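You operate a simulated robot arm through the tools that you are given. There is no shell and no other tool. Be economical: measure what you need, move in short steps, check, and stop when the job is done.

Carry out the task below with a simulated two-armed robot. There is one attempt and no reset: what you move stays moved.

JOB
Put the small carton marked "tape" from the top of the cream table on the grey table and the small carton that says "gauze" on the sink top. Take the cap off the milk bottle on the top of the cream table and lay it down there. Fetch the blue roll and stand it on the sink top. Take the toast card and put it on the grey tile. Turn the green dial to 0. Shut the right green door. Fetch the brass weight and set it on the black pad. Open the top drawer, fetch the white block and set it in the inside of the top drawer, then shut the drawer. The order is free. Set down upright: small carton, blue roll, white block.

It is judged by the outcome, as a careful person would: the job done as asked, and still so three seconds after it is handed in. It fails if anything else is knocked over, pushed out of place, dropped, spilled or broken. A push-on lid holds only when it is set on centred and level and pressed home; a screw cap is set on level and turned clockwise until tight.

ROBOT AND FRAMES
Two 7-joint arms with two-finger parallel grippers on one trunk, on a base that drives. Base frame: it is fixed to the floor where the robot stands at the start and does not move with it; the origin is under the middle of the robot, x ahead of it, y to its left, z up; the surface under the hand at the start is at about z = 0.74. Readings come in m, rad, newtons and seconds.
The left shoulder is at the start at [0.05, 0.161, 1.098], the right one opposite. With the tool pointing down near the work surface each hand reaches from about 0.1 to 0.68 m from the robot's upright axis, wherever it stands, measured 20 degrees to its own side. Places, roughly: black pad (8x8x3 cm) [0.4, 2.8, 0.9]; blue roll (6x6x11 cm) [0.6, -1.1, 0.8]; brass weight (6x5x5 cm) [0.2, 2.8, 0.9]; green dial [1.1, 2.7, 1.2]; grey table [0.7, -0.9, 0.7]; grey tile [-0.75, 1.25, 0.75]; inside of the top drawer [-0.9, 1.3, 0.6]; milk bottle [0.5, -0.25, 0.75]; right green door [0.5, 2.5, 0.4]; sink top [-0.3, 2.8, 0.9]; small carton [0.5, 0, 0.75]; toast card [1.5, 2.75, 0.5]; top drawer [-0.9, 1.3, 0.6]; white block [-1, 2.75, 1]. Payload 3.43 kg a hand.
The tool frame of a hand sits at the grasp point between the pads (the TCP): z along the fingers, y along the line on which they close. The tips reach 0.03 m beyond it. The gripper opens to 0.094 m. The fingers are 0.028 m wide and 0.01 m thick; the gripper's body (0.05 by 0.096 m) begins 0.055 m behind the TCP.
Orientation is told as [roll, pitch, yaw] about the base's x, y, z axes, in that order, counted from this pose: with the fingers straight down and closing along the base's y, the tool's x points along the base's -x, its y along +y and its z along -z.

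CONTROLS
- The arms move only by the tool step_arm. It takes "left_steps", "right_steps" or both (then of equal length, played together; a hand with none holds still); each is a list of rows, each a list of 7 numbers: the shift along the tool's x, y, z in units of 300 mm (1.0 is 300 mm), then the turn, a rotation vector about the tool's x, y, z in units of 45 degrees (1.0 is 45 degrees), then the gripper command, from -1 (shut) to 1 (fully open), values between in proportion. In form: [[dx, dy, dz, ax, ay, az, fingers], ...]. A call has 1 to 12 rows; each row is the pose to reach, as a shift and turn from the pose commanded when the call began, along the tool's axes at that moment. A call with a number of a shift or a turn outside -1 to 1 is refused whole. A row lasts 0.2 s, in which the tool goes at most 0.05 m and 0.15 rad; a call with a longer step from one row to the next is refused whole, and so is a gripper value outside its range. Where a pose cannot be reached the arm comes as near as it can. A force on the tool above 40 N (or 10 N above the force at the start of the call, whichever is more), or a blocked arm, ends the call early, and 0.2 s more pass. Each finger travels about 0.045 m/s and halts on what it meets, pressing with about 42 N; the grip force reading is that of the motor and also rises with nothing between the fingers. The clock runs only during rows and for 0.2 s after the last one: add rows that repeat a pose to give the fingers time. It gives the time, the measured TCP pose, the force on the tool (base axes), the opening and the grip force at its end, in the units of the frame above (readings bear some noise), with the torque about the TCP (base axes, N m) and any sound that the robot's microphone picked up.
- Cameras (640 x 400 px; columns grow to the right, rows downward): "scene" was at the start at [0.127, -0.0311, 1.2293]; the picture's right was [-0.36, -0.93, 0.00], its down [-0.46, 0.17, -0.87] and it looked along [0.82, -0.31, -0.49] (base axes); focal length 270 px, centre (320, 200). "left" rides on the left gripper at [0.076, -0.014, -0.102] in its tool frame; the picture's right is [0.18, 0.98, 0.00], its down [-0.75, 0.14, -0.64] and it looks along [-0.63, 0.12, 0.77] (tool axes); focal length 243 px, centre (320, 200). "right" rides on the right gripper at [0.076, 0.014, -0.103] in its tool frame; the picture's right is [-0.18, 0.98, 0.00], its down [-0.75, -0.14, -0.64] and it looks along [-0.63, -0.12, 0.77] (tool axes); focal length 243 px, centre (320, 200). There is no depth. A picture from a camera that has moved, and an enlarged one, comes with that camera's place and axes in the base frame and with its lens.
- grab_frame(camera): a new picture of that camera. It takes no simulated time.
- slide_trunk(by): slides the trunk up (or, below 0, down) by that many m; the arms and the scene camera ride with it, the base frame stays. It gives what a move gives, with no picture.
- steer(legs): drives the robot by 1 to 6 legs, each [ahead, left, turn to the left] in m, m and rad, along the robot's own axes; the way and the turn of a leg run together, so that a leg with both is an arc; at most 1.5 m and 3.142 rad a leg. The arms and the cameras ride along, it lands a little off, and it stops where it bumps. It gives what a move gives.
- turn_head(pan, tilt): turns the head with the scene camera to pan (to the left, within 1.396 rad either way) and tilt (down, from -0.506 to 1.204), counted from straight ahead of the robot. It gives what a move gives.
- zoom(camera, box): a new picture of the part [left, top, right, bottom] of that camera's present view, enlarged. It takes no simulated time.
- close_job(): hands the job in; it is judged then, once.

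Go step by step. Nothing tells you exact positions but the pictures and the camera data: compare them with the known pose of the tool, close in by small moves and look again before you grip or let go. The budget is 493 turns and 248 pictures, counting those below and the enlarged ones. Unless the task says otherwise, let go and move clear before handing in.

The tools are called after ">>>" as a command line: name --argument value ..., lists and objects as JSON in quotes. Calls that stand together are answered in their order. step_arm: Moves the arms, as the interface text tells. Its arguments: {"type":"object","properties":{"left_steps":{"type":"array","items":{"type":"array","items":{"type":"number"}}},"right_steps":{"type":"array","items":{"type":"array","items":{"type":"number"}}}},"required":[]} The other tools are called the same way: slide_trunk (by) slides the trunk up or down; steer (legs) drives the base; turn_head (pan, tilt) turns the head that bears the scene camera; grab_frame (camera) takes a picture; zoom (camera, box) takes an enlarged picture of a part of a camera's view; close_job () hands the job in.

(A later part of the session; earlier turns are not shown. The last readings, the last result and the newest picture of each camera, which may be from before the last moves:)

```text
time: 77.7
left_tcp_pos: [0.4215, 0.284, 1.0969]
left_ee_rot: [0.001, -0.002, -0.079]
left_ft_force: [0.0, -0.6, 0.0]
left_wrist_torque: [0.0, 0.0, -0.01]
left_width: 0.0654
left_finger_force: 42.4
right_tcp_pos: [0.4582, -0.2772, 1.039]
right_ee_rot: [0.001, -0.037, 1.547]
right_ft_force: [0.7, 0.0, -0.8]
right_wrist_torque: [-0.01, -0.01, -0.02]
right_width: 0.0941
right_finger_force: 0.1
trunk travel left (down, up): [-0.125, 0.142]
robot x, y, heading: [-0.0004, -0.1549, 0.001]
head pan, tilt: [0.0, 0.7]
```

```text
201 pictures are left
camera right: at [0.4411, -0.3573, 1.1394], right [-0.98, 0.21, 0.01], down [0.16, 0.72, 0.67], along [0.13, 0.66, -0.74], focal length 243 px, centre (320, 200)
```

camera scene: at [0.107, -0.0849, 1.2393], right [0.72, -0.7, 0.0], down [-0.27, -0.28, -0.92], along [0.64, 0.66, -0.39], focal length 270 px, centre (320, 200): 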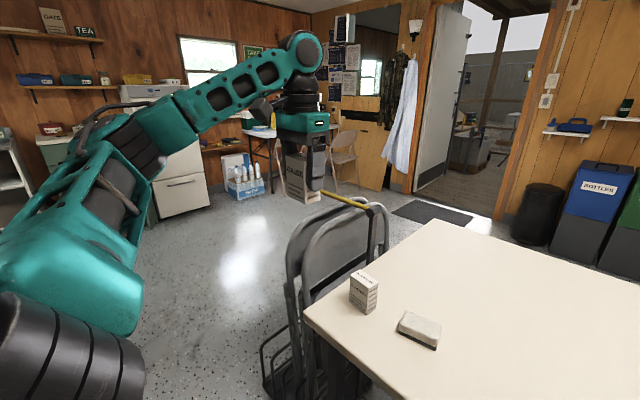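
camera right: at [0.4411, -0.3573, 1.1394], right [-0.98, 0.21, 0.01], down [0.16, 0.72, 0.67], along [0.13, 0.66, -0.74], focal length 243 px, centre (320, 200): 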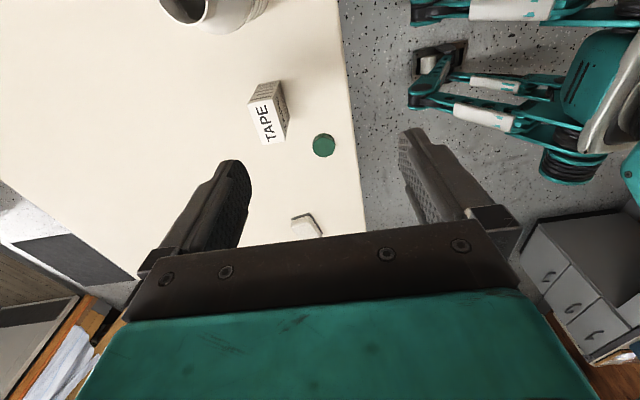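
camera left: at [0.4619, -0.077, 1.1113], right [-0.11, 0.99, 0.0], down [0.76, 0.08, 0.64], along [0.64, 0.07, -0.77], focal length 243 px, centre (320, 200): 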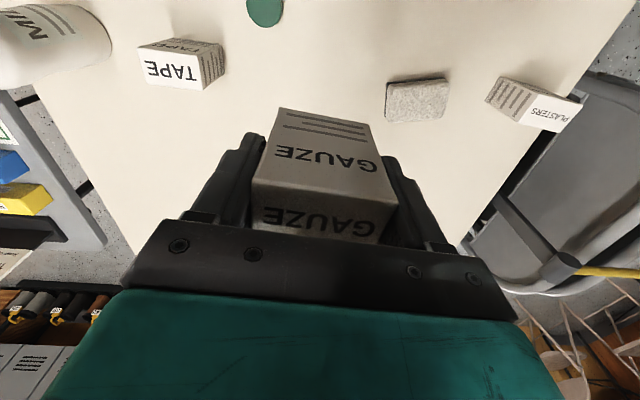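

>>> zoom --camera "right" --box '[200, 50, 360, 170]'

>>> zoom --camera "scene" --box '[280, 170, 480, 300]'

```text
3.33 times, centred on (280, 110) of right
camera zoom: at [0.4411, -0.3573, 1.1394], right [-0.98, 0.21, 0.01], down [0.16, 0.72, 0.67], along [0.13, 0.66, -0.74], focal length 809 px, centre (453, 500)
```

zoom: 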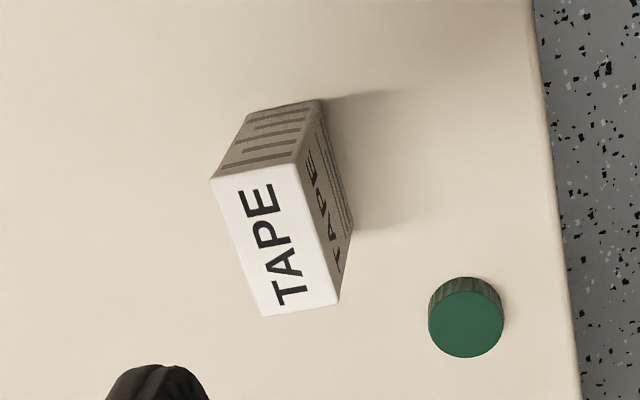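

```text
3.08 times, centred on (380, 235) of scene
camera zoom: at [0.1273, -0.1512, 1.2125], right [0.0, -1.0, 0.0], down [-0.64, 0.0, -0.77], along [0.77, 0.0, -0.64], focal length 831 px, centre (135, 92)
```

zoom: 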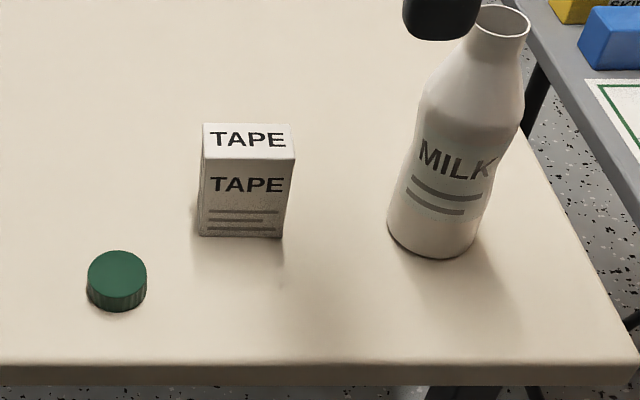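

Tape carton top centre is (0.538,−0.228), square to the axes. Move above it, fixing the small tilt.

>>> step_arm --right_steps '[[-0.06, -0.1, 0.05, -0.047, 0, -0.03, 1], [-0.12, -0.2, 0.15, -0.047, 0, -0.03, 1], [-0.173, -0.263, 0.27, -0.047, 0, -0.03, 1], [-0.173, -0.263, 0.367, -0.047, 0, -0.03, 1]]'

>>> grab_frame --camera "right"

>>> grab_frame --camera "scene"

```text
time: 78.7
left_tcp_pos: [0.4213, 0.2843, 1.096]
left_ee_rot: [0.002, 0.0, -0.079]
left_ft_force: [0.5, 0.9, -0.1]
left_wrist_torque: [-0.04, 0.0, -0.02]
left_width: 0.0653
left_finger_force: 42.1
right_tcp_pos: [0.4739, -0.2995, 0.9582]
right_ee_rot: [0.034, -0.041, 1.572]
right_ft_force: [0.5, 0.6, 0.1]
right_wrist_torque: [-0.02, 0.0, -0.02]
right_width: 0.0938
right_finger_force: 0.1
right hand out of reach, approached as far as the arm can: row 1, 2, 3, 4
trunk travel left (down, up): [-0.125, 0.142]
robot x, y, heading: [0.0007, -0.1561, -0.001]
head pan, tilt: [0.0, 0.7]
```

```text
198 pictures are left
camera right: at [0.4641, -0.3791, 1.058], right [-0.98, 0.18, 0.04], down [0.16, 0.73, 0.67], along [0.09, 0.66, -0.74], focal length 243 px, centre (320, 200)
```

right: 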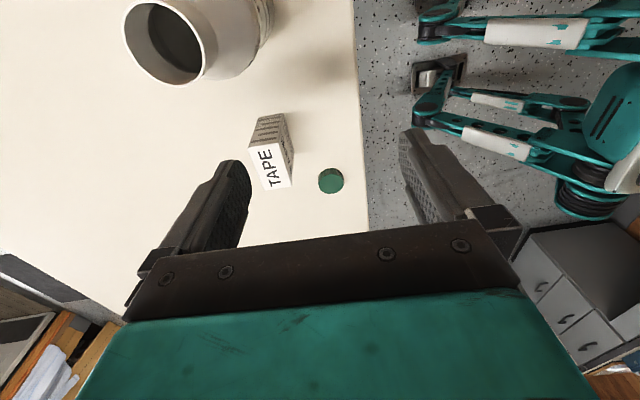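

```text
197 pictures are left
camera scene: at [0.1272, -0.1512, 1.2125], right [0.0, -1.0, 0.0], down [-0.64, 0.0, -0.76], along [0.76, 0.0, -0.64], focal length 270 px, centre (320, 200)
```

scene: 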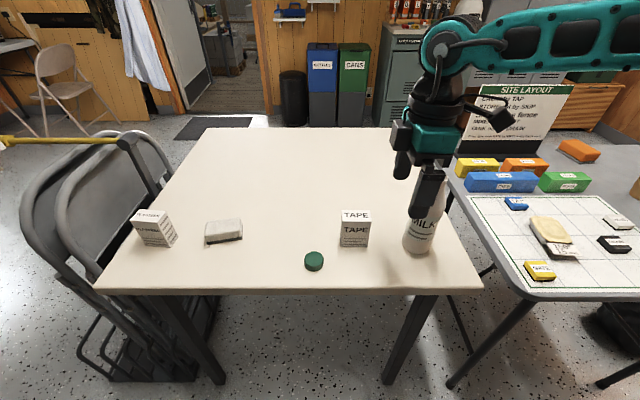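

The right arm won't extend this way. I raise it and take it out to its own side to unwind its posture.

>>> step_arm --right_steps '[[0, 0, -0.12, 0, 0, 0, 1], [0, 0, -0.24, 0, 0, 0, 1], [0.15, 0.05, -0.3, 0, 0, 0.18, 1], [0.3, 0.1, -0.3, 0, 0, 0.36, 1], [0.45, 0.15, -0.3, 0, 0, 0.54, 1], [0.6, 0.2, -0.3, 0, 0, 0.72, 1], [0.75, 0.2, -0.3, 0, 0, 0.9, 1], [0.85, 0.2, -0.3, 0, 0, 1, 1]]'

>>> step_arm --right_steps '[[0, 0, 0, 0, 0, 0.18, 1], [0.05, -0.05, 0, 0, 0, 0.36, 1], [0.1, -0.1, 0, 0, 0, 0.54, 1], [0.1, -0.15, 0, 0, 0, 0.72, 1], [0.1, -0.2, 0, 0, 0, 0.9, 1], [0.1, -0.25, 0, 0, 0, 1, 1]]'

>>> step_arm --right_steps '[[0, 0, 0, 0, 0, 0.18, 1], [0, -0.1, 0, 0, 0, 0.36, 1], [0, -0.2, 0, 0, 0, 0.54, 1], [0, -0.3, 0, 0, 0, 0.72, 1], [0, -0.4, 0, 0, 0, 0.9, 1], [0, -0.5, 0, 0, 0, 1, 1]]'

```text
refused: row 3 steps farther than a row can; nothing moved
```

```text
time: 80.1
left_tcp_pos: [0.4192, 0.2842, 1.096]
left_ee_rot: [0.0, 0.0, -0.079]
left_ft_force: [-0.6, -0.2, -0.6]
left_wrist_torque: [0.02, -0.04, 0.02]
left_width: 0.0654
left_finger_force: 42.2
right_tcp_pos: [0.5282, -0.3577, 0.9616]
right_ee_rot: [0.056, -0.002, 0.787]
right_ft_force: [0.1, 0.0, 0.0]
right_wrist_torque: [0.0, 0.0, 0.02]
right_width: 0.0939
right_finger_force: 0.2
right hand out of reach, approached as far as the arm can: row 4, 5, 6
trunk travel left (down, up): [-0.125, 0.142]
robot x, y, heading: [0.0009, -0.1525, -0.005]
head pan, tilt: [0.0, 0.7]
```

```text
time: 81.5
left_tcp_pos: [0.4206, 0.2832, 1.0953]
left_ee_rot: [0.001, 0.001, -0.079]
left_ft_force: [-0.6, 0.6, -0.5]
left_wrist_torque: [0.0, 0.0, 0.03]
left_width: 0.0651
left_finger_force: 41.8
right_tcp_pos: [0.5836, -0.5688, 0.9741]
right_ee_rot: [0.058, 0.014, 0.023]
right_ft_force: [-0.2, 0.2, 0.8]
right_wrist_torque: [0.02, -0.01, 0.0]
right_width: 0.0939
right_finger_force: 0.2
right hand out of reach, approached as far as the arm can: row 1, 2, 3, 4, 5, 6
trunk travel left (down, up): [-0.125, 0.142]
robot x, y, heading: [0.0013, -0.1546, 0.002]
head pan, tilt: [0.0, 0.7]
```

The first call was refused and the others passed close over the bottle; check nothing was touched.

>>> grab_frame --camera "scene"

>>> grab_frame --camera "right"

```text
196 pictures are left
camera scene: at [0.1275, -0.1514, 1.2124], right [0.0, -1.0, 0.0], down [-0.64, 0.0, -0.76], along [0.76, 0.0, -0.64], focal length 270 px, centre (320, 200)
```

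scene: 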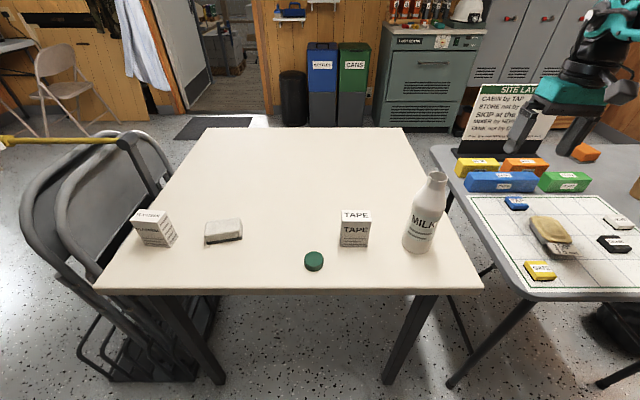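

```text
195 pictures are left
camera right: at [0.5074, -0.5624, 1.0793], right [0.16, 0.99, 0.05], down [0.77, -0.16, 0.62], along [0.62, -0.06, -0.78], focal length 243 px, centre (320, 200)
```

right: 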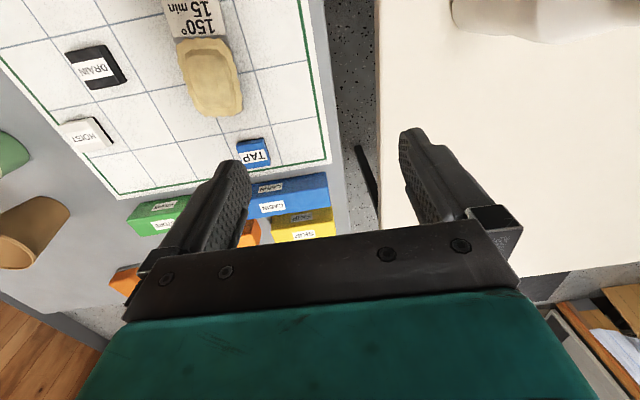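

Nothing touched. Retract the right hand up and back to its own side.

>>> step_arm --right_steps '[[0, 0, -0.12, 0, 0, 0, 1], [0, 0, -0.24, 0, 0, 0, 1], [0.15, -0.05, -0.25, 0, 0, 0, 1], [0.3, -0.1, -0.25, 0, 0, 0, 1], [0.45, -0.15, -0.25, 0, 0, 0, 1], [0.6, -0.2, -0.25, 0, 0, 0, 1], [0.75, -0.25, -0.25, 0, 0, 0, 1], [0.9, -0.3, -0.25, 0, 0, 0, 1]]'

>>> step_arm --right_steps '[[0, -0.1, 0, 0, 0, 0.18, 1], [0, -0.15, 0, 0, 0, 0.36, 1], [0, -0.2, 0, 0, 0, 0.54, 1], [0, -0.2, 0, 0, 0, 0.72, 1], [0, -0.2, 0, 0, 0, 0.9, 1], [0, -0.2, 0, 0, 0, 1, 1]]'

>>> turn_head --pan -1.1 --tilt 0.3

>>> grab_frame --camera "scene"

```text
time: 83.3
left_tcp_pos: [0.4207, 0.2834, 1.0959]
left_ee_rot: [0.0, 0.0, -0.078]
left_ft_force: [-0.6, 0.3, -0.1]
left_wrist_torque: [0.01, 0.04, 0.01]
left_width: 0.0654
left_finger_force: 42.2
right_tcp_pos: [0.3141, -0.6611, 1.0552]
right_ee_rot: [0.041, 0.035, 0.002]
right_ft_force: [-0.4, 0.5, 0.3]
right_wrist_torque: [-0.02, -0.03, -0.03]
right_width: 0.0942
right_finger_force: 0.1
right hand out of reach, approached as far as the arm can: row 1, 2
trunk travel left (down, up): [-0.125, 0.142]
robot x, y, heading: [0.0025, -0.1502, -0.003]
head pan, tilt: [0.0, 0.7]
```

```text
time: 84.7
left_tcp_pos: [0.4214, 0.2835, 1.0959]
left_ee_rot: [0.001, 0.0, -0.079]
left_ft_force: [0.2, 0.4, 0.0]
left_wrist_torque: [0.02, -0.02, 0.01]
left_width: 0.0654
left_finger_force: 42.0
right_tcp_pos: [0.315, -0.772, 1.0389]
right_ee_rot: [0.005, 0.055, -0.785]
right_ft_force: [-0.4, -0.1, 0.1]
right_wrist_torque: [0.02, 0.03, 0.02]
right_width: 0.0938
right_finger_force: 0.1
right hand out of reach, approached as far as the arm can: row 4, 5, 6
trunk travel left (down, up): [-0.125, 0.142]
robot x, y, heading: [0.0, -0.1523, 0.002]
head pan, tilt: [0.0, 0.7]
```

```text
time: 86.0
left_tcp_pos: [0.4205, 0.2836, 1.0959]
left_ee_rot: [0.0, -0.001, -0.08]
left_ft_force: [0.7, 0.2, -0.8]
left_wrist_torque: [0.02, -0.01, 0.0]
left_width: 0.0655
left_finger_force: 41.8
right_tcp_pos: [0.3141, -0.7715, 1.0394]
right_ee_rot: [0.007, 0.056, -0.781]
right_ft_force: [-0.7, -1.0, -0.1]
right_wrist_torque: [-0.01, 0.0, -0.02]
right_width: 0.094
right_finger_force: 0.0
trunk travel left (down, up): [-0.125, 0.142]
robot x, y, heading: [0.0017, -0.1558, 0.002]
head pan, tilt: [-1.1, 0.3]
```

```text
194 pictures are left
camera scene: at [0.0847, -0.2344, 1.2486], right [-0.89, -0.45, 0.0], down [-0.13, 0.26, -0.96], along [0.43, -0.85, -0.3], focal length 270 px, centre (320, 200)
```

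scene: 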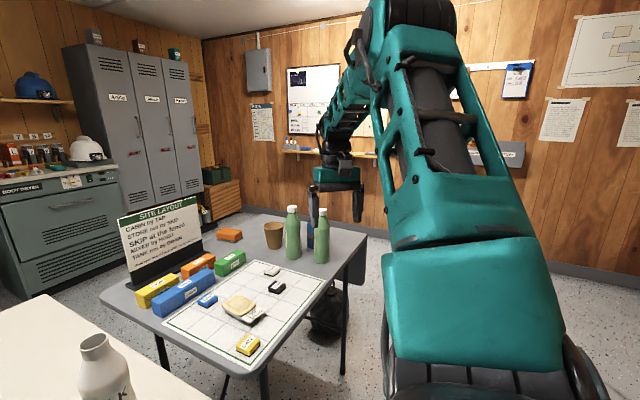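

The right elbow has swung up high. I'll stretch the arm out to the free right side to reset the elbow.

>>> step_arm --right_steps '[[0, -0.15, 0, 0, 0, 0, 1], [0, -0.3, 0, 0, 0, 0, 1], [0, -0.45, 0, 0, 0, 0, 1], [0, -0.6, 0, 0, 0, 0, 1], [0, -0.75, 0, 0, 0, 0, 1], [0, -0.9, 0, 0, 0, 0, 1], [0, -1, 0, 0, 0, 0, 1]]'

>>> step_arm --right_steps '[[0, -0.15, 0.15, 0, 0, 0, 1], [0, -0.25, 0.3, 0, 0, 0, 1], [0, -0.35, 0.45, 0, 0, 0, 1], [0, -0.35, 0.6, 0, 0, 0, 1], [0, -0.35, 0.75, 0, 0, 0, 1], [0, -0.35, 0.9, 0, 0, 0, 1]]'

>>> grab_frame --camera "scene"

```text
time: 87.6
left_tcp_pos: [0.4213, 0.2836, 1.095]
left_ee_rot: [0.0, 0.001, -0.079]
left_ft_force: [0.0, 0.3, 0.5]
left_wrist_torque: [0.0, 0.0, -0.02]
left_width: 0.0651
left_finger_force: 41.7
right_tcp_pos: [0.1193, -0.9527, 1.0306]
right_ee_rot: [0.002, 0.056, -0.783]
right_ft_force: [0.2, 0.2, -1.0]
right_wrist_torque: [0.04, 0.0, 0.01]
right_width: 0.0939
right_finger_force: 0.1
right hand out of reach, approached as far as the arm can: row 6, 7
trunk travel left (down, up): [-0.125, 0.142]
robot x, y, heading: [0.0008, -0.1488, 0.002]
head pan, tilt: [-1.1, 0.3]
```

```text
refused: row 1 steps farther than a row can; nothing moved
```

```text
193 pictures are left
camera scene: at [0.0851, -0.235, 1.2485], right [-0.89, -0.45, 0.0], down [-0.13, 0.26, -0.95], along [0.43, -0.85, -0.3], focal length 270 px, centre (320, 200)
```

scene: 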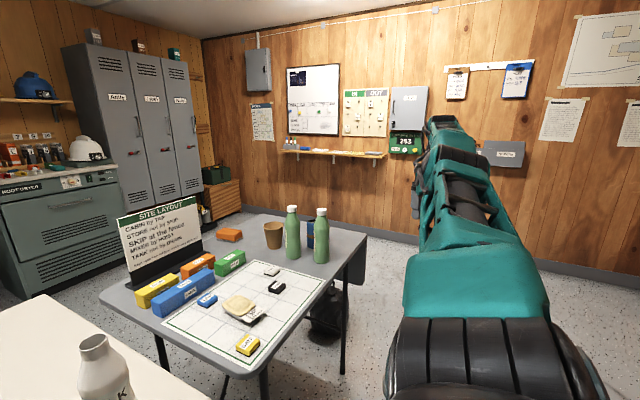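

The arm is nearly straight. Lower it here, then bring it in low so the elbow drops.

>>> step_arm --right_steps '[[0, 0, 0.15, 0, 0, 0, 1], [0, 0, 0.3, 0, 0, 0, 1], [0, 0.05, 0.45, 0, 0, 0, 1], [0, 0.1, 0.6, 0, 0, 0, 1], [0, 0.15, 0.75, 0, 0, 0, 1]]'

>>> step_arm --right_steps '[[0, 0.12, 0, 0, 0, 0, 1], [0, 0.24, 0, 0, 0, 0, 1], [0.08, 0.36, 0, 0, 0, 0, 1], [0.16, 0.48, 0, 0, 0, 0, 1], [0.24, 0.6, 0, 0, 0, 0, 1], [0.32, 0.72, 0, 0, 0, 0, 1], [0.4, 0.8, 0, 0, 0, 0, 1]]'

>>> grab_frame --camera "scene"

```text
time: 88.8
left_tcp_pos: [0.4202, 0.2836, 1.0952]
left_ee_rot: [0.0, 0.0, -0.079]
left_ft_force: [-0.4, -0.1, 0.4]
left_wrist_torque: [-0.04, 0.0, 0.01]
left_width: 0.0654
left_finger_force: 42.7
right_tcp_pos: [0.1444, -0.9129, 0.8069]
right_ee_rot: [0.002, 0.054, -0.786]
right_ft_force: [-0.2, -0.1, -0.3]
right_wrist_torque: [-0.02, 0.0, 0.0]
right_width: 0.0939
right_finger_force: 0.1
trunk travel left (down, up): [-0.125, 0.142]
robot x, y, heading: [-0.0026, -0.1518, -0.004]
head pan, tilt: [-1.1, 0.3]
```

```text
time: 90.4
left_tcp_pos: [0.4199, 0.2835, 1.0957]
left_ee_rot: [0.0, 0.001, -0.08]
left_ft_force: [-1.0, 0.5, 0.0]
left_wrist_torque: [0.06, 0.02, -0.01]
left_width: 0.0655
left_finger_force: 42.6
right_tcp_pos: [0.2273, -0.6561, 0.8158]
right_ee_rot: [0.0, 0.053, -0.786]
right_ft_force: [0.4, -0.3, -1.0]
right_wrist_torque: [-0.02, 0.0, 0.04]
right_width: 0.0943
right_finger_force: 0.0
trunk travel left (down, up): [-0.125, 0.142]
robot x, y, heading: [0.0037, -0.1531, 0.004]
head pan, tilt: [-1.1, 0.3]
```

```text
192 pictures are left
camera scene: at [0.0847, -0.2341, 1.2486], right [-0.89, -0.45, 0.0], down [-0.13, 0.26, -0.96], along [0.43, -0.85, -0.3], focal length 270 px, centre (320, 200)
```

scene: 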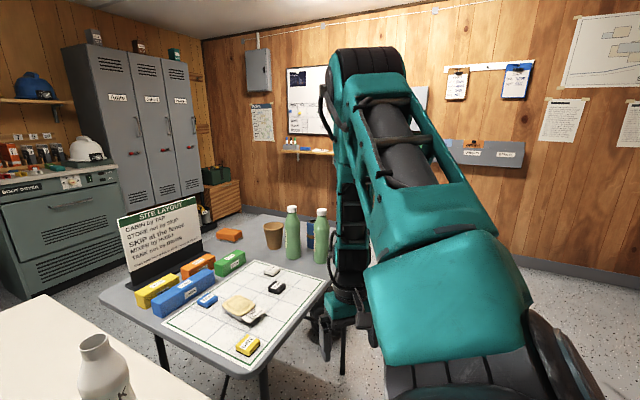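

>>> step_arm --right_steps '[[0, 0, 0, -0.049, -0.049, 0, 1], [0, 0, 0, -0.049, -0.049, -0.17, 1], [0, 0, 0, -0.049, -0.049, -0.34, 1], [0, 0, 0, -0.049, -0.049, -0.51, 1], [0, 0, 0, -0.049, -0.049, -0.68, 1], [0, 0, 0, -0.049, -0.049, -0.85, 1], [0, 0, 0, -0.049, -0.049, -1, 1]]'

>>> step_arm --right_steps '[[0, 0.1, -0.1, 0, 0, 0, 1], [0, 0.2, -0.2, 0, 0, 0, 1], [-0.05, 0.3, -0.3, 0, 0, 0, 1], [-0.1, 0.4, -0.4, 0, 0, 0, 1], [-0.2, 0.5, -0.5, 0, 0, 0, 1], [-0.3, 0.6, -0.6, 0, 0, 0, 1], [-0.4, 0.7, -0.65, 0, 0, 0, 1], [-0.45, 0.8, -0.65, 0, 0, 0, 1]]'

```text
time: 92.0
left_tcp_pos: [0.4201, 0.2837, 1.097]
left_ee_rot: [-0.001, 0.0, -0.079]
left_ft_force: [-0.2, -0.3, -0.4]
left_wrist_torque: [0.03, 0.0, -0.01]
left_width: 0.0654
left_finger_force: 42.0
right_tcp_pos: [0.228, -0.6567, 0.8145]
right_ee_rot: [0.059, -0.01, 0.003]
right_ft_force: [0.1, -0.7, 0.9]
right_wrist_torque: [0.01, 0.01, 0.0]
right_width: 0.0941
right_finger_force: 0.1
trunk travel left (down, up): [-0.125, 0.142]
robot x, y, heading: [-0.0029, -0.1529, 0.001]
head pan, tilt: [-1.1, 0.3]
```

```text
refused: row 5 steps farther than a row can; nothing moved
```

>>> step_arm --right_steps '[[0, 0.1, -0.1, 0.075, 0.013, 0, 1], [0, 0.2, -0.2, 0.075, 0.013, 0, 1], [-0.05, 0.28, -0.3, 0.075, 0.013, 0, 1], [-0.1, 0.36, -0.4, 0.075, 0.013, 0, 1], [-0.18, 0.44, -0.5, 0.075, 0.013, 0, 1], [-0.27, 0.52, -0.58, 0.075, 0.013, 0, 1], [-0.37, 0.6, -0.65, 0.075, 0.013, 0, 1], [-0.45, 0.7, -0.65, 0.075, 0.013, 0, 1]]'

>>> step_arm --right_steps '[[-0.04, 0.1, 0, 0, 0, 0, 1], [-0.08, 0.2, 0, 0, 0, 0, 1], [-0.12, 0.3, 0, 0, 0, 0, 1], [-0.16, 0.4, 0, 0, 0, 0, 1]]'

>>> grab_frame --camera "scene"

```text
time: 93.8
left_tcp_pos: [0.4196, 0.2842, 1.0951]
left_ee_rot: [0.001, -0.001, -0.079]
left_ft_force: [0.1, 0.2, -0.9]
left_wrist_torque: [-0.02, -0.02, 0.03]
left_width: 0.0653
left_finger_force: 42.3
right_tcp_pos: [0.3434, -0.5918, 1.0115]
right_ee_rot: [0.007, -0.004, 0.004]
right_ft_force: [-0.3, -0.4, -0.1]
right_wrist_torque: [0.02, -0.02, 0.01]
right_width: 0.094
right_finger_force: 0.1
right hand out of reach, approached as far as the arm can: row 3, 4, 5, 6, 7, 8
trunk travel left (down, up): [-0.125, 0.142]
robot x, y, heading: [-0.0033, -0.1532, -0.001]
head pan, tilt: [-1.1, 0.3]
```

```text
time: 94.8
left_tcp_pos: [0.4216, 0.2841, 1.0954]
left_ee_rot: [0.001, 0.0, -0.08]
left_ft_force: [0.3, -0.2, 0.3]
left_wrist_torque: [0.02, 0.03, 0.0]
left_width: 0.065
left_finger_force: 42.4
right_tcp_pos: [0.3885, -0.5812, 1.0046]
right_ee_rot: [0.025, 0.0, 0.017]
right_ft_force: [0.4, 0.2, -0.2]
right_wrist_torque: [-0.04, 0.03, -0.02]
right_width: 0.0941
right_finger_force: 0.0
right hand out of reach, approached as far as the arm can: row 1, 2, 3, 4
trunk travel left (down, up): [-0.125, 0.142]
robot x, y, heading: [-0.0022, -0.1515, -0.0]
head pan, tilt: [-1.1, 0.3]
```

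```text
191 pictures are left
camera scene: at [0.0853, -0.2343, 1.2485], right [-0.89, -0.45, 0.0], down [-0.13, 0.26, -0.96], along [0.43, -0.85, -0.3], focal length 270 px, centre (320, 200)
```

scene: 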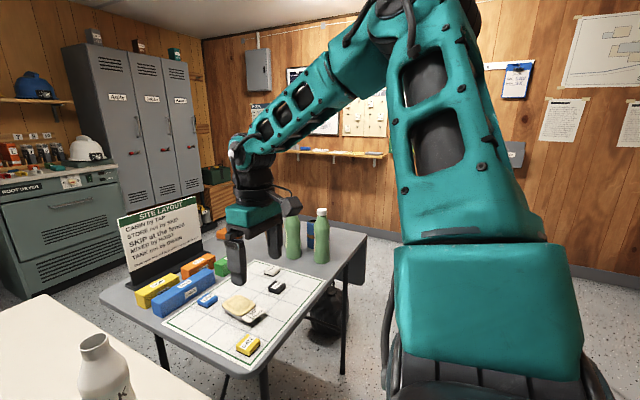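

The right hand does work well on its own side (rel. y ≲ −0.43). So I drive left 0.35 m to bring the tape carton there. First look left to check the way is clear.

>>> turn_head --pan 0.9 --tilt 0.7

>>> grab_frame --camera "scene"

```text
time: 96.8
left_tcp_pos: [0.4206, 0.2842, 1.0953]
left_ee_rot: [-0.001, -0.002, -0.078]
left_ft_force: [0.1, 0.9, -0.1]
left_wrist_torque: [0.0, -0.02, -0.02]
left_width: 0.0653
left_finger_force: 42.4
right_tcp_pos: [0.3858, -0.581, 1.0039]
right_ee_rot: [0.023, -0.004, 0.016]
right_ft_force: [-0.7, -0.1, -0.3]
right_wrist_torque: [-0.04, 0.02, 0.0]
right_width: 0.0938
right_finger_force: 0.0
trunk travel left (down, up): [-0.125, 0.142]
robot x, y, heading: [-0.0024, -0.1533, 0.002]
head pan, tilt: [0.901, 0.7]
```

```text
190 pictures are left
camera scene: at [0.0952, -0.0847, 1.2125], right [0.78, -0.62, 0.0], down [-0.4, -0.5, -0.77], along [0.48, 0.6, -0.64], focal length 270 px, centre (320, 200)
```

scene: 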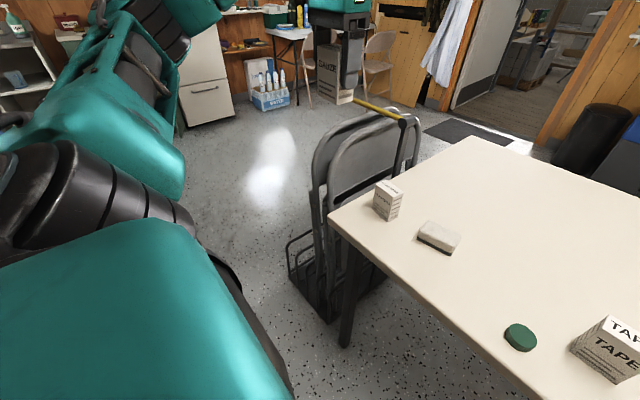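

>>> steer --legs '[[0, 0.35, 0]]'

>>> turn_head --pan -0.5 --tilt 0.6

>>> step_arm --right_steps '[[-0.12, 0, 0, 0.03, 0, 0.02, 1], [-0.24, 0, 0, 0.03, 0, 0.02, 1], [-0.36, 0, 0, 0.03, 0, 0.02, 1], [-0.5, 0, 0, 0.03, 0, 0.02, 1]]'

>>> grab_frame --camera "right"

>>> grab_frame --camera "scene"

```text
time: 100.4
left_tcp_pos: [0.4196, 0.6308, 1.0955]
left_ee_rot: [0.0, -0.001, -0.074]
left_ft_force: [-0.3, 0.1, 0.1]
left_wrist_torque: [-0.01, 0.02, 0.01]
left_width: 0.0652
left_finger_force: 42.0
right_tcp_pos: [0.3874, -0.233, 1.0041]
right_ee_rot: [0.022, -0.003, 0.019]
right_ft_force: [0.8, 0.4, -1.1]
right_wrist_torque: [0.04, -0.02, 0.01]
right_width: 0.094
right_finger_force: 0.1
trunk travel left (down, up): [-0.125, 0.142]
robot x, y, heading: [0.0032, 0.1936, 0.004]
head pan, tilt: [0.901, 0.7]
```

```text
time: 101.9
left_tcp_pos: [0.4191, 0.6312, 1.0948]
left_ee_rot: [0.0, 0.0, -0.076]
left_ft_force: [-0.2, 0.4, 0.2]
left_wrist_torque: [-0.05, 0.01, 0.01]
left_width: 0.0654
left_finger_force: 42.2
right_tcp_pos: [0.3872, -0.2338, 1.0047]
right_ee_rot: [0.023, -0.003, 0.019]
right_ft_force: [0.0, 0.3, 0.8]
right_wrist_torque: [-0.02, 0.02, -0.03]
right_width: 0.0938
right_finger_force: 0.1
trunk travel left (down, up): [-0.125, 0.142]
robot x, y, heading: [0.0005, 0.1956, 0.0]
head pan, tilt: [-0.499, 0.6]
```

```text
time: 102.9
left_tcp_pos: [0.4205, 0.6313, 1.0951]
left_ee_rot: [0.001, 0.001, -0.075]
left_ft_force: [-0.4, 0.2, -0.7]
left_wrist_torque: [-0.01, 0.02, 0.04]
left_width: 0.0655
left_finger_force: 42.0
right_tcp_pos: [0.5377, -0.2399, 1.0035]
right_ee_rot: [0.003, -0.003, 0.005]
right_ft_force: [0.0, 0.9, -0.5]
right_wrist_torque: [-0.03, 0.03, 0.03]
right_width: 0.0939
right_finger_force: 0.1
right hand out of reach, approached as far as the arm can: row 1, 2, 3, 4
trunk travel left (down, up): [-0.125, 0.142]
robot x, y, heading: [-0.0003, 0.1937, 0.001]
head pan, tilt: [-0.499, 0.6]
```

```text
189 pictures are left
camera right: at [0.4615, -0.2262, 1.107], right [0.18, 0.98, 0.0], down [0.75, -0.14, 0.64], along [0.63, -0.11, -0.77], focal length 243 px, centre (320, 200)
```

right: 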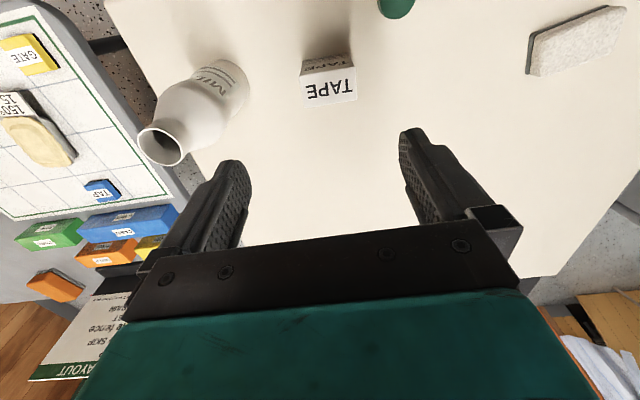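

```text
188 pictures are left
camera scene: at [0.1204, 0.1532, 1.221], right [-0.48, -0.88, 0.0], down [-0.5, 0.27, -0.82], along [0.72, -0.39, -0.57], focal length 270 px, centre (320, 200)
```

scene: 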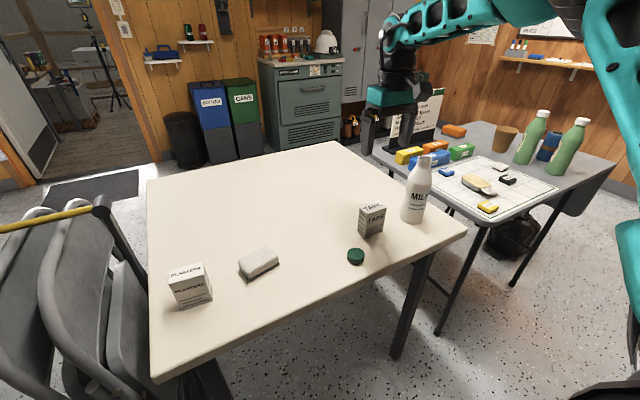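

Well placed. Tape top centre at (0.540,−0.2275). Descend partly with a 12 mm correction.

>>> step_arm --right_steps '[[0, 0.04, 0.1, 0, 0, 0, 1], [0, 0.04, 0.2, 0, 0, 0, 1], [0, 0.04, 0.3, 0, 0, 0, 1], [0, 0.04, 0.42, 0, 0, 0, 1]]'

>>> grab_frame --camera "right"

```text
time: 103.9
left_tcp_pos: [0.4198, 0.6322, 1.0958]
left_ee_rot: [0.001, 0.0, -0.075]
left_ft_force: [0.1, 0.6, -0.4]
left_wrist_torque: [-0.01, 0.01, 0.02]
left_width: 0.0653
left_finger_force: 41.6
right_tcp_pos: [0.5377, -0.2351, 0.8787]
right_ee_rot: [0.005, -0.003, 0.008]
right_ft_force: [-0.6, 0.4, 0.3]
right_wrist_torque: [0.0, 0.04, 0.0]
right_width: 0.094
right_finger_force: 0.1
right hand out of reach, approached as far as the arm can: row 1, 2, 3, 4
trunk travel left (down, up): [-0.125, 0.142]
robot x, y, heading: [0.0002, 0.1924, 0.001]
head pan, tilt: [-0.499, 0.6]
```

```text
187 pictures are left
camera right: at [0.4611, -0.2214, 0.9811], right [0.18, 0.98, 0.01], down [0.75, -0.14, 0.64], along [0.63, -0.11, -0.77], focal length 243 px, centre (320, 200)
```

right: 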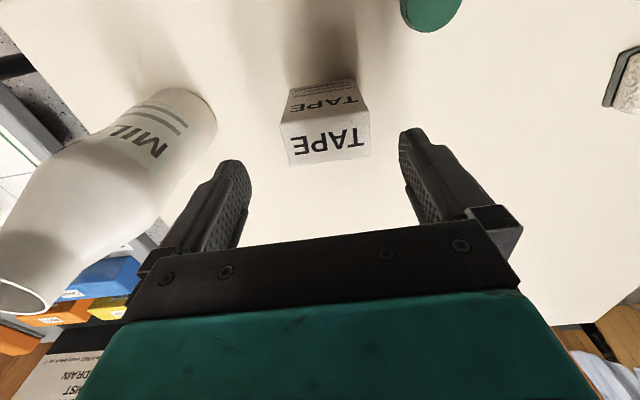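

It fits between the fingers. Descend and close.

>>> step_arm --right_steps '[[0, 0.015, 0.1, 0, 0, 0, 1], [0, 0.02, 0.2, 0, 0, 0, 1], [0, 0.02, 0.272, 0, 0, 0, 1], [0, 0.02, 0.272, 0, 0, 0, 0.5], [0, 0.02, 0.272, 0, 0, 0, 0], [0, 0.02, 0.272, 0, 0, 0, 0], [0, 0.02, 0.272, 0, 0, 0, 0]]'

>>> step_arm --right_steps '[[0, -0.02, -0.1, 0, 0, 0, 0], [0, -0.02, -0.25, 0, 0, 0, 0], [0, -0.02, -0.4, 0, 0, 0, 0], [0, -0.02, -0.55, 0, 0, 0, 0], [0, -0.02, -0.7, 0, 0, 0, 0], [0, -0.02, -0.8, 0, 0, 0, 0]]'

>>> grab_frame --camera "right"

>>> grab_frame --camera "scene"

```text
time: 105.5
left_tcp_pos: [0.4197, 0.631, 1.0951]
left_ee_rot: [0.0, 0.001, -0.075]
left_ft_force: [0.2, -0.4, -0.2]
left_wrist_torque: [0.02, -0.03, -0.02]
left_width: 0.0651
left_finger_force: 41.4
right_tcp_pos: [0.5217, -0.2335, 0.8098]
right_ee_rot: [0.004, -0.003, 0.005]
right_ft_force: [0.4, -0.3, 0.0]
right_wrist_torque: [0.03, 0.01, 0.0]
right_width: 0.0651
right_finger_force: 42.1
right hand out of reach, approached as far as the arm can: row 1, 2, 3, 4, 5, 6, 7
trunk travel left (down, up): [-0.125, 0.142]
robot x, y, heading: [0.0036, 0.1951, 0.002]
head pan, tilt: [-0.499, 0.6]
```

```text
time: 106.9
left_tcp_pos: [0.42, 0.6318, 1.0954]
left_ee_rot: [-0.001, 0.0, -0.075]
left_ft_force: [0.9, 0.6, 0.1]
left_wrist_torque: [0.0, 0.02, 0.0]
left_width: 0.0653
left_finger_force: 41.9
right_tcp_pos: [0.5223, -0.2405, 1.0508]
right_ee_rot: [0.003, -0.005, 0.006]
right_ft_force: [-0.3, 0.4, -0.2]
right_wrist_torque: [0.03, 0.02, 0.0]
right_width: 0.0652
right_finger_force: 42.2
trunk travel left (down, up): [-0.125, 0.142]
robot x, y, heading: [0.0008, 0.1951, -0.001]
head pan, tilt: [-0.499, 0.6]
```

```text
186 pictures are left
camera right: at [0.4458, -0.227, 1.1537], right [0.18, 0.98, 0.0], down [0.75, -0.14, 0.64], along [0.63, -0.11, -0.77], focal length 243 px, centre (320, 200)
```

right: 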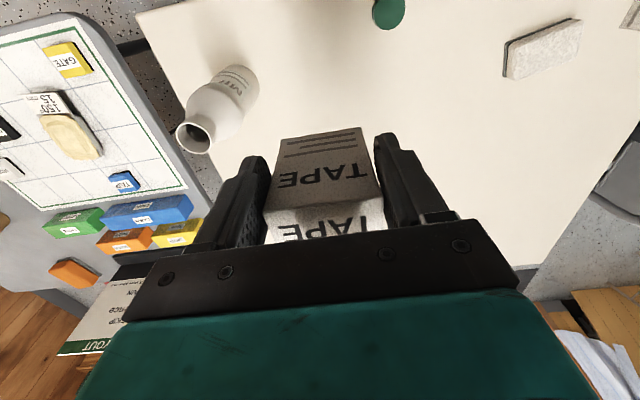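

```text
185 pictures are left
camera scene: at [0.1197, 0.1534, 1.2211], right [-0.48, -0.88, 0.0], down [-0.5, 0.27, -0.83], along [0.73, -0.39, -0.56], focal length 270 px, centre (320, 200)
```

scene: 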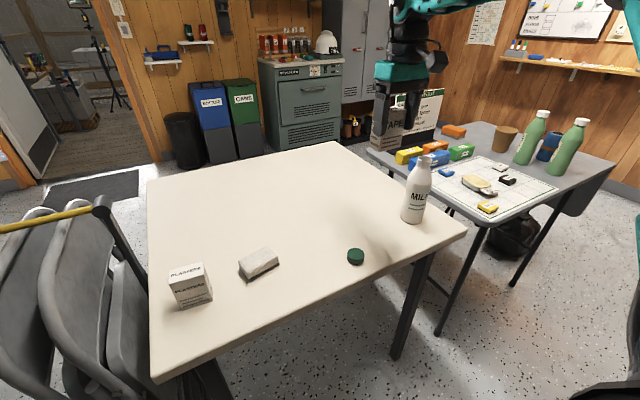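

Tape is held. I pull it back toward the robot, then drive right to the grey table and look.

>>> step_arm --right_steps '[[0.13, -0.02, -0.03, 0, 0, 0, 0], [0.26, -0.04, -0.05, 0, 0, 0, 0], [0.39, -0.06, -0.05, 0, 0, 0, 0], [0.5, -0.06, -0.05, 0, 0, 0, 0]]'

>>> steer --legs '[[0, -0.85, 0]]'

>>> grab_frame --camera "scene"

```text
time: 107.9
left_tcp_pos: [0.4184, 0.631, 1.0957]
left_ee_rot: [0.0, 0.001, -0.076]
left_ft_force: [-0.2, -0.1, -0.3]
left_wrist_torque: [0.02, 0.03, 0.06]
left_width: 0.0653
left_finger_force: 42.0
right_tcp_pos: [0.3708, -0.2574, 1.0629]
right_ee_rot: [-0.001, -0.002, 0.003]
right_ft_force: [0.6, -0.8, 0.6]
right_wrist_torque: [0.03, -0.01, 0.02]
right_width: 0.0649
right_finger_force: 41.6
trunk travel left (down, up): [-0.125, 0.142]
robot x, y, heading: [-0.0007, 0.1932, 0.003]
head pan, tilt: [-0.499, 0.6]
```

```text
time: 115.8
left_tcp_pos: [0.4216, -0.2163, 1.096]
left_ee_rot: [0.001, 0.001, -0.067]
left_ft_force: [-0.5, 0.0, -0.1]
left_wrist_torque: [0.0, -0.01, 0.01]
left_width: 0.0656
left_finger_force: 42.1
right_tcp_pos: [0.3814, -1.1047, 1.0626]
right_ee_rot: [0.001, -0.003, 0.013]
right_ft_force: [-1.0, 0.0, 0.0]
right_wrist_torque: [0.02, 0.02, -0.01]
right_width: 0.065
right_finger_force: 42.3
trunk travel left (down, up): [-0.125, 0.142]
robot x, y, heading: [0.0027, -0.6561, 0.014]
head pan, tilt: [-0.499, 0.6]
```

```text
184 pictures are left
camera scene: at [0.1253, -0.6964, 1.2211], right [-0.47, -0.88, 0.0], down [-0.5, 0.27, -0.83], along [0.73, -0.39, -0.56], focal length 270 px, centre (320, 200)
```

scene: 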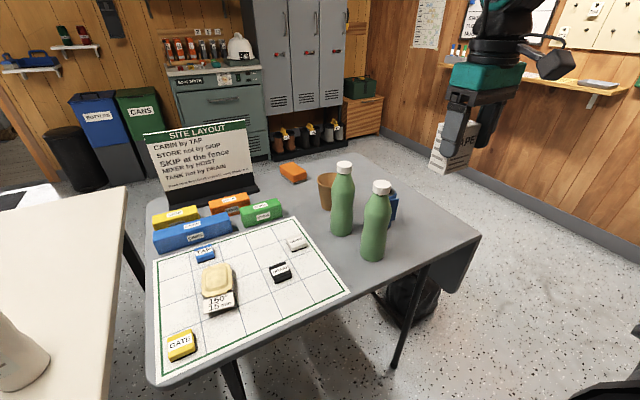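

The bottles are at about (0.63,−1.04) and (0.51,−1.07), the blue roll behind them near (0.60,−1.16). There is free table right of the near bottle around (0.49,−1.24). I drive further right and a bit ahead.

>>> steer --legs '[[0.06, -0.17, -0.014]]'

>>> grab_frame --camera "right"

>>> grab_frame --camera "scene"

```text
time: 117.9
left_tcp_pos: [0.486, -0.3891, 1.0953]
left_ee_rot: [0.0, -0.001, -0.081]
left_ft_force: [-0.5, 0.9, -0.7]
left_wrist_torque: [0.0, 0.0, 0.02]
left_width: 0.0652
left_finger_force: 42.1
right_tcp_pos: [0.4353, -1.2781, 1.0631]
right_ee_rot: [-0.001, -0.004, 0.0]
right_ft_force: [0.1, -0.3, -0.5]
right_wrist_torque: [0.04, -0.01, 0.0]
right_width: 0.0647
right_finger_force: 42.3
trunk travel left (down, up): [-0.125, 0.142]
robot x, y, heading: [0.0653, -0.8271, -0.001]
head pan, tilt: [-0.499, 0.6]
```

```text
183 pictures are left
camera right: at [0.359, -1.263, 1.1664], right [0.18, 0.98, 0.0], down [0.75, -0.14, 0.64], along [0.63, -0.12, -0.76], focal length 243 px, centre (320, 200)
```

right: 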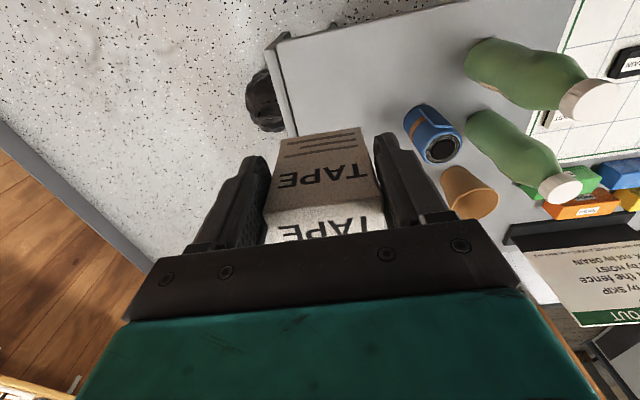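

```text
182 pictures are left
camera scene: at [0.1853, -0.8663, 1.2211], right [-0.48, -0.88, 0.0], down [-0.5, 0.27, -0.82], along [0.72, -0.4, -0.57], focal length 270 px, centre (320, 200)
```

scene: 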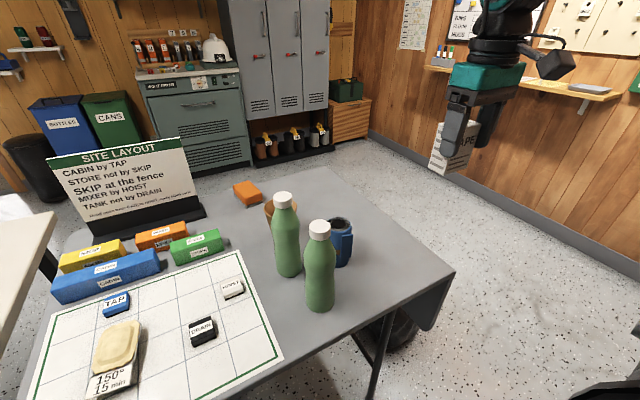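

Triangulating gives the grey table top at z≈0.735, blue roll at (0.558,−1.122), table right edge y≈−1.33. I'll set the tape carton at about (0.49,−1.24).

>>> step_arm --right_steps '[[-0.03, 0.03, 0.1, 0, 0, 0, 0], [-0.06, 0.06, 0.22, 0, 0, 0, 0], [-0.09, 0.1, 0.35, 0, 0, 0, 0], [-0.12, 0.12, 0.48, 0, 0, 0, 0], [-0.12, 0.12, 0.6, 0, 0, 0, 0], [-0.12, 0.12, 0.72, 0, 0, 0, 0]]'

>>> grab_frame --camera "scene"

>>> grab_frame --camera "right"

```text
time: 119.3
left_tcp_pos: [0.4858, -0.39, 1.0951]
left_ee_rot: [0.001, 0.001, -0.08]
left_ft_force: [0.2, 0.4, 0.1]
left_wrist_torque: [0.03, 0.01, -0.03]
left_width: 0.0656
left_finger_force: 41.8
right_tcp_pos: [0.4722, -1.2503, 0.8456]
right_ee_rot: [0.007, -0.004, 0.001]
right_ft_force: [1.1, 0.1, -0.4]
right_wrist_torque: [0.0, 0.01, 0.0]
right_width: 0.065
right_finger_force: 41.6
right hand out of reach, approached as far as the arm can: row 2, 3, 4, 5, 6
trunk travel left (down, up): [-0.125, 0.142]
robot x, y, heading: [0.0671, -0.8244, 0.002]
head pan, tilt: [-0.499, 0.6]
```

```text
181 pictures are left
camera scene: at [0.1854, -0.8662, 1.2211], right [-0.48, -0.88, 0.0], down [-0.5, 0.27, -0.82], along [0.72, -0.4, -0.57], focal length 270 px, centre (320, 200)
```

scene: 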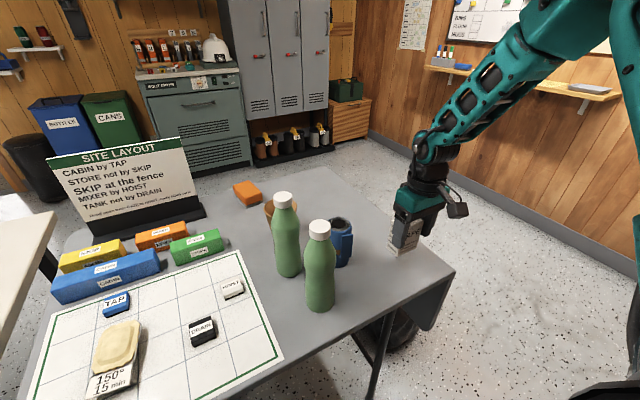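

```text
180 pictures are left
camera right: at [0.3945, -1.2369, 0.9488], right [0.18, 0.98, 0.01], down [0.75, -0.14, 0.64], along [0.63, -0.11, -0.77], focal length 243 px, centre (320, 200)
```

right: 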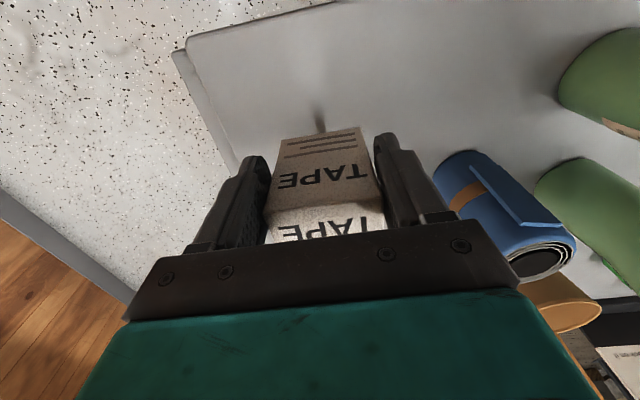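

Over clear table. Lower until it touches.

>>> step_arm --right_steps '[[0, 0, 0.06, 0, 0, 0, 0], [0, 0, 0.11, 0, 0, 0, 0], [0, 0, 0.125, 0, 0, 0, 0]]'

>>> zoom --camera "scene" --box '[300, 160, 480, 300]'

```text
time: 120.1
left_tcp_pos: [0.4872, -0.39, 1.0951]
left_ee_rot: [0.0, -0.002, -0.08]
left_ft_force: [-0.2, 0.7, -0.4]
left_wrist_torque: [-0.01, -0.02, -0.03]
left_width: 0.0654
left_finger_force: 41.9
right_tcp_pos: [0.472, -1.2503, 0.8094]
right_ee_rot: [0.0, -0.005, 0.003]
right_ft_force: [0.1, -0.1, -0.3]
right_wrist_torque: [0.0, 0.02, 0.02]
right_width: 0.0651
right_finger_force: 41.3
trunk travel left (down, up): [-0.125, 0.142]
robot x, y, heading: [0.0662, -0.8255, -0.003]
head pan, tilt: [-0.499, 0.6]
```

```text
2.86 times, centred on (390, 230) of scene
camera zoom: at [0.1852, -0.866, 1.2211], right [-0.48, -0.88, 0.0], down [-0.5, 0.27, -0.83], along [0.72, -0.4, -0.56], focal length 772 px, centre (120, 114)
```

zoom: 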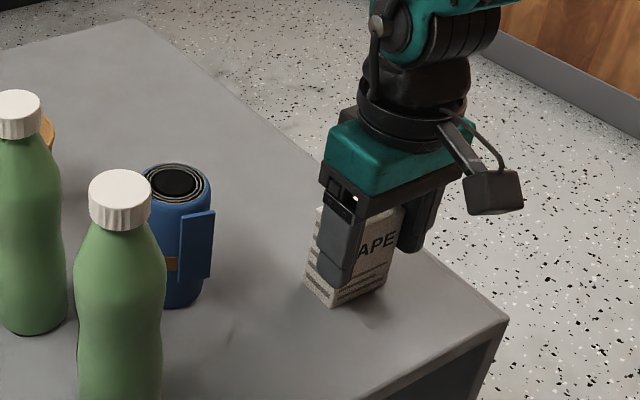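

>>> step_arm --right_steps '[[0, 0, 0.012, 0, 0, 0, 0], [0, 0, 0.024, 0, 0, 0, 0], [0, 0, 0.036, 0, 0, 0, 0]]'

```text
time: 120.9
left_tcp_pos: [0.4841, -0.3882, 1.0956]
left_ee_rot: [-0.001, -0.003, -0.08]
left_ft_force: [0.4, 0.7, -1.0]
left_wrist_torque: [-0.02, 0.02, 0.0]
left_width: 0.0651
left_finger_force: 42.6
right_tcp_pos: [0.4737, -1.2497, 0.8028]
right_ee_rot: [-0.002, -0.012, 0.0]
right_ft_force: [-3.3, -6.5, 36.4]
right_wrist_torque: [-0.01, -0.5, -0.09]
right_width: 0.0647
right_finger_force: 42.3
trunk travel left (down, up): [-0.125, 0.142]
robot x, y, heading: [0.0657, -0.8274, 0.003]
head pan, tilt: [-0.499, 0.6]
```

Contact. Ease off, release and rise.

>>> step_arm --right_steps '[[0, 0, -0.012, 0, 0, 0, 0], [0, 0, -0.012, 0, 0, 0, 0.6], [0, 0, -0.012, 0, 0, 0, 1], [0, 0, -0.012, 0, 0, 0, 1], [0, 0, -0.12, 0, 0, 0, 1], [0, 0, -0.26, 0, 0, 0, 1], [0, 0, -0.4, 0, 0, 0, 1]]'

>>> grab_frame --camera "right"

>>> grab_frame --camera "scene"

```text
time: 122.5
left_tcp_pos: [0.4849, -0.3894, 1.0955]
left_ee_rot: [0.0, -0.001, -0.081]
left_ft_force: [0.3, 0.0, -0.4]
left_wrist_torque: [0.03, -0.03, -0.01]
left_width: 0.0653
left_finger_force: 42.2
right_tcp_pos: [0.4712, -1.2563, 0.9179]
right_ee_rot: [0.007, -0.001, 0.004]
right_ft_force: [0.3, -0.2, -0.7]
right_wrist_torque: [0.0, -0.02, 0.01]
right_width: 0.0943
right_finger_force: 0.0
right hand out of reach, approached as far as the arm can: row 7
trunk travel left (down, up): [-0.125, 0.142]
robot x, y, heading: [0.0669, -0.8259, -0.002]
head pan, tilt: [-0.499, 0.6]
```

```text
178 pictures are left
camera right: at [0.3952, -1.2426, 1.0211], right [0.18, 0.98, 0.01], down [0.75, -0.14, 0.64], along [0.63, -0.11, -0.77], focal length 243 px, centre (320, 200)
```

right: 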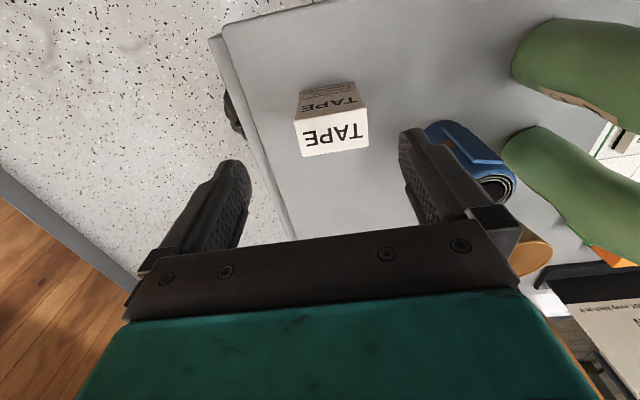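

```text
177 pictures are left
camera scene: at [0.1849, -0.8658, 1.2211], right [-0.48, -0.88, 0.0], down [-0.49, 0.27, -0.83], along [0.72, -0.4, -0.56], focal length 270 px, centre (320, 200)
```

scene: 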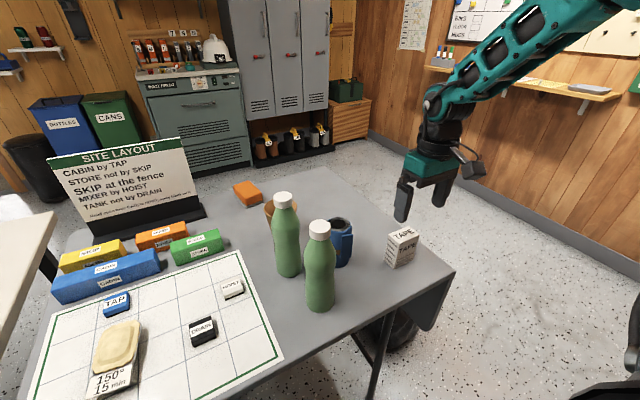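

Tape carton stands upright on the grey table. Zoom on the blue roll to choose the grip.

>>> zoom --camera "right" --box '[380, 80, 600, 260]'

>>> zoom --camera "scene" --box '[250, 180, 430, 320]'

```text
2.22 times, centred on (490, 170) of right
camera zoom: at [0.3952, -1.2426, 1.0211], right [0.18, 0.98, 0.01], down [0.75, -0.14, 0.64], along [0.63, -0.11, -0.77], focal length 539 px, centre (-58, 267)
```

zoom: 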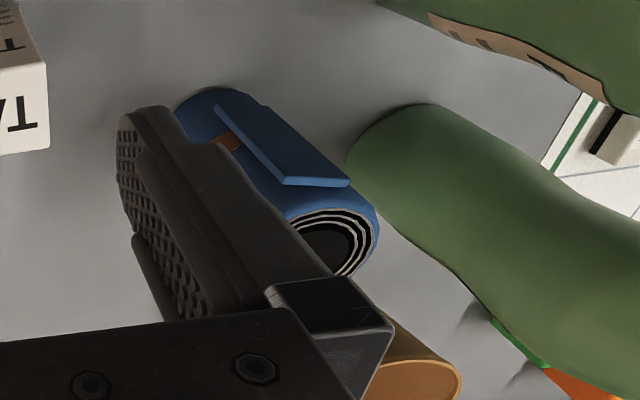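

```text
2.86 times, centred on (340, 250) of scene
camera zoom: at [0.1849, -0.8658, 1.2211], right [-0.48, -0.88, 0.0], down [-0.49, 0.27, -0.83], along [0.72, -0.4, -0.56], focal length 772 px, centre (263, 57)
```

zoom: 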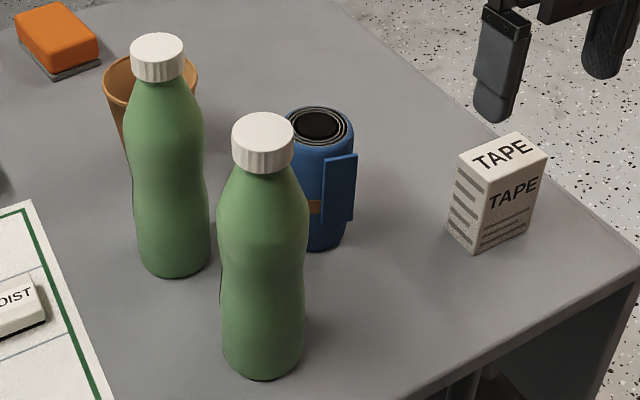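

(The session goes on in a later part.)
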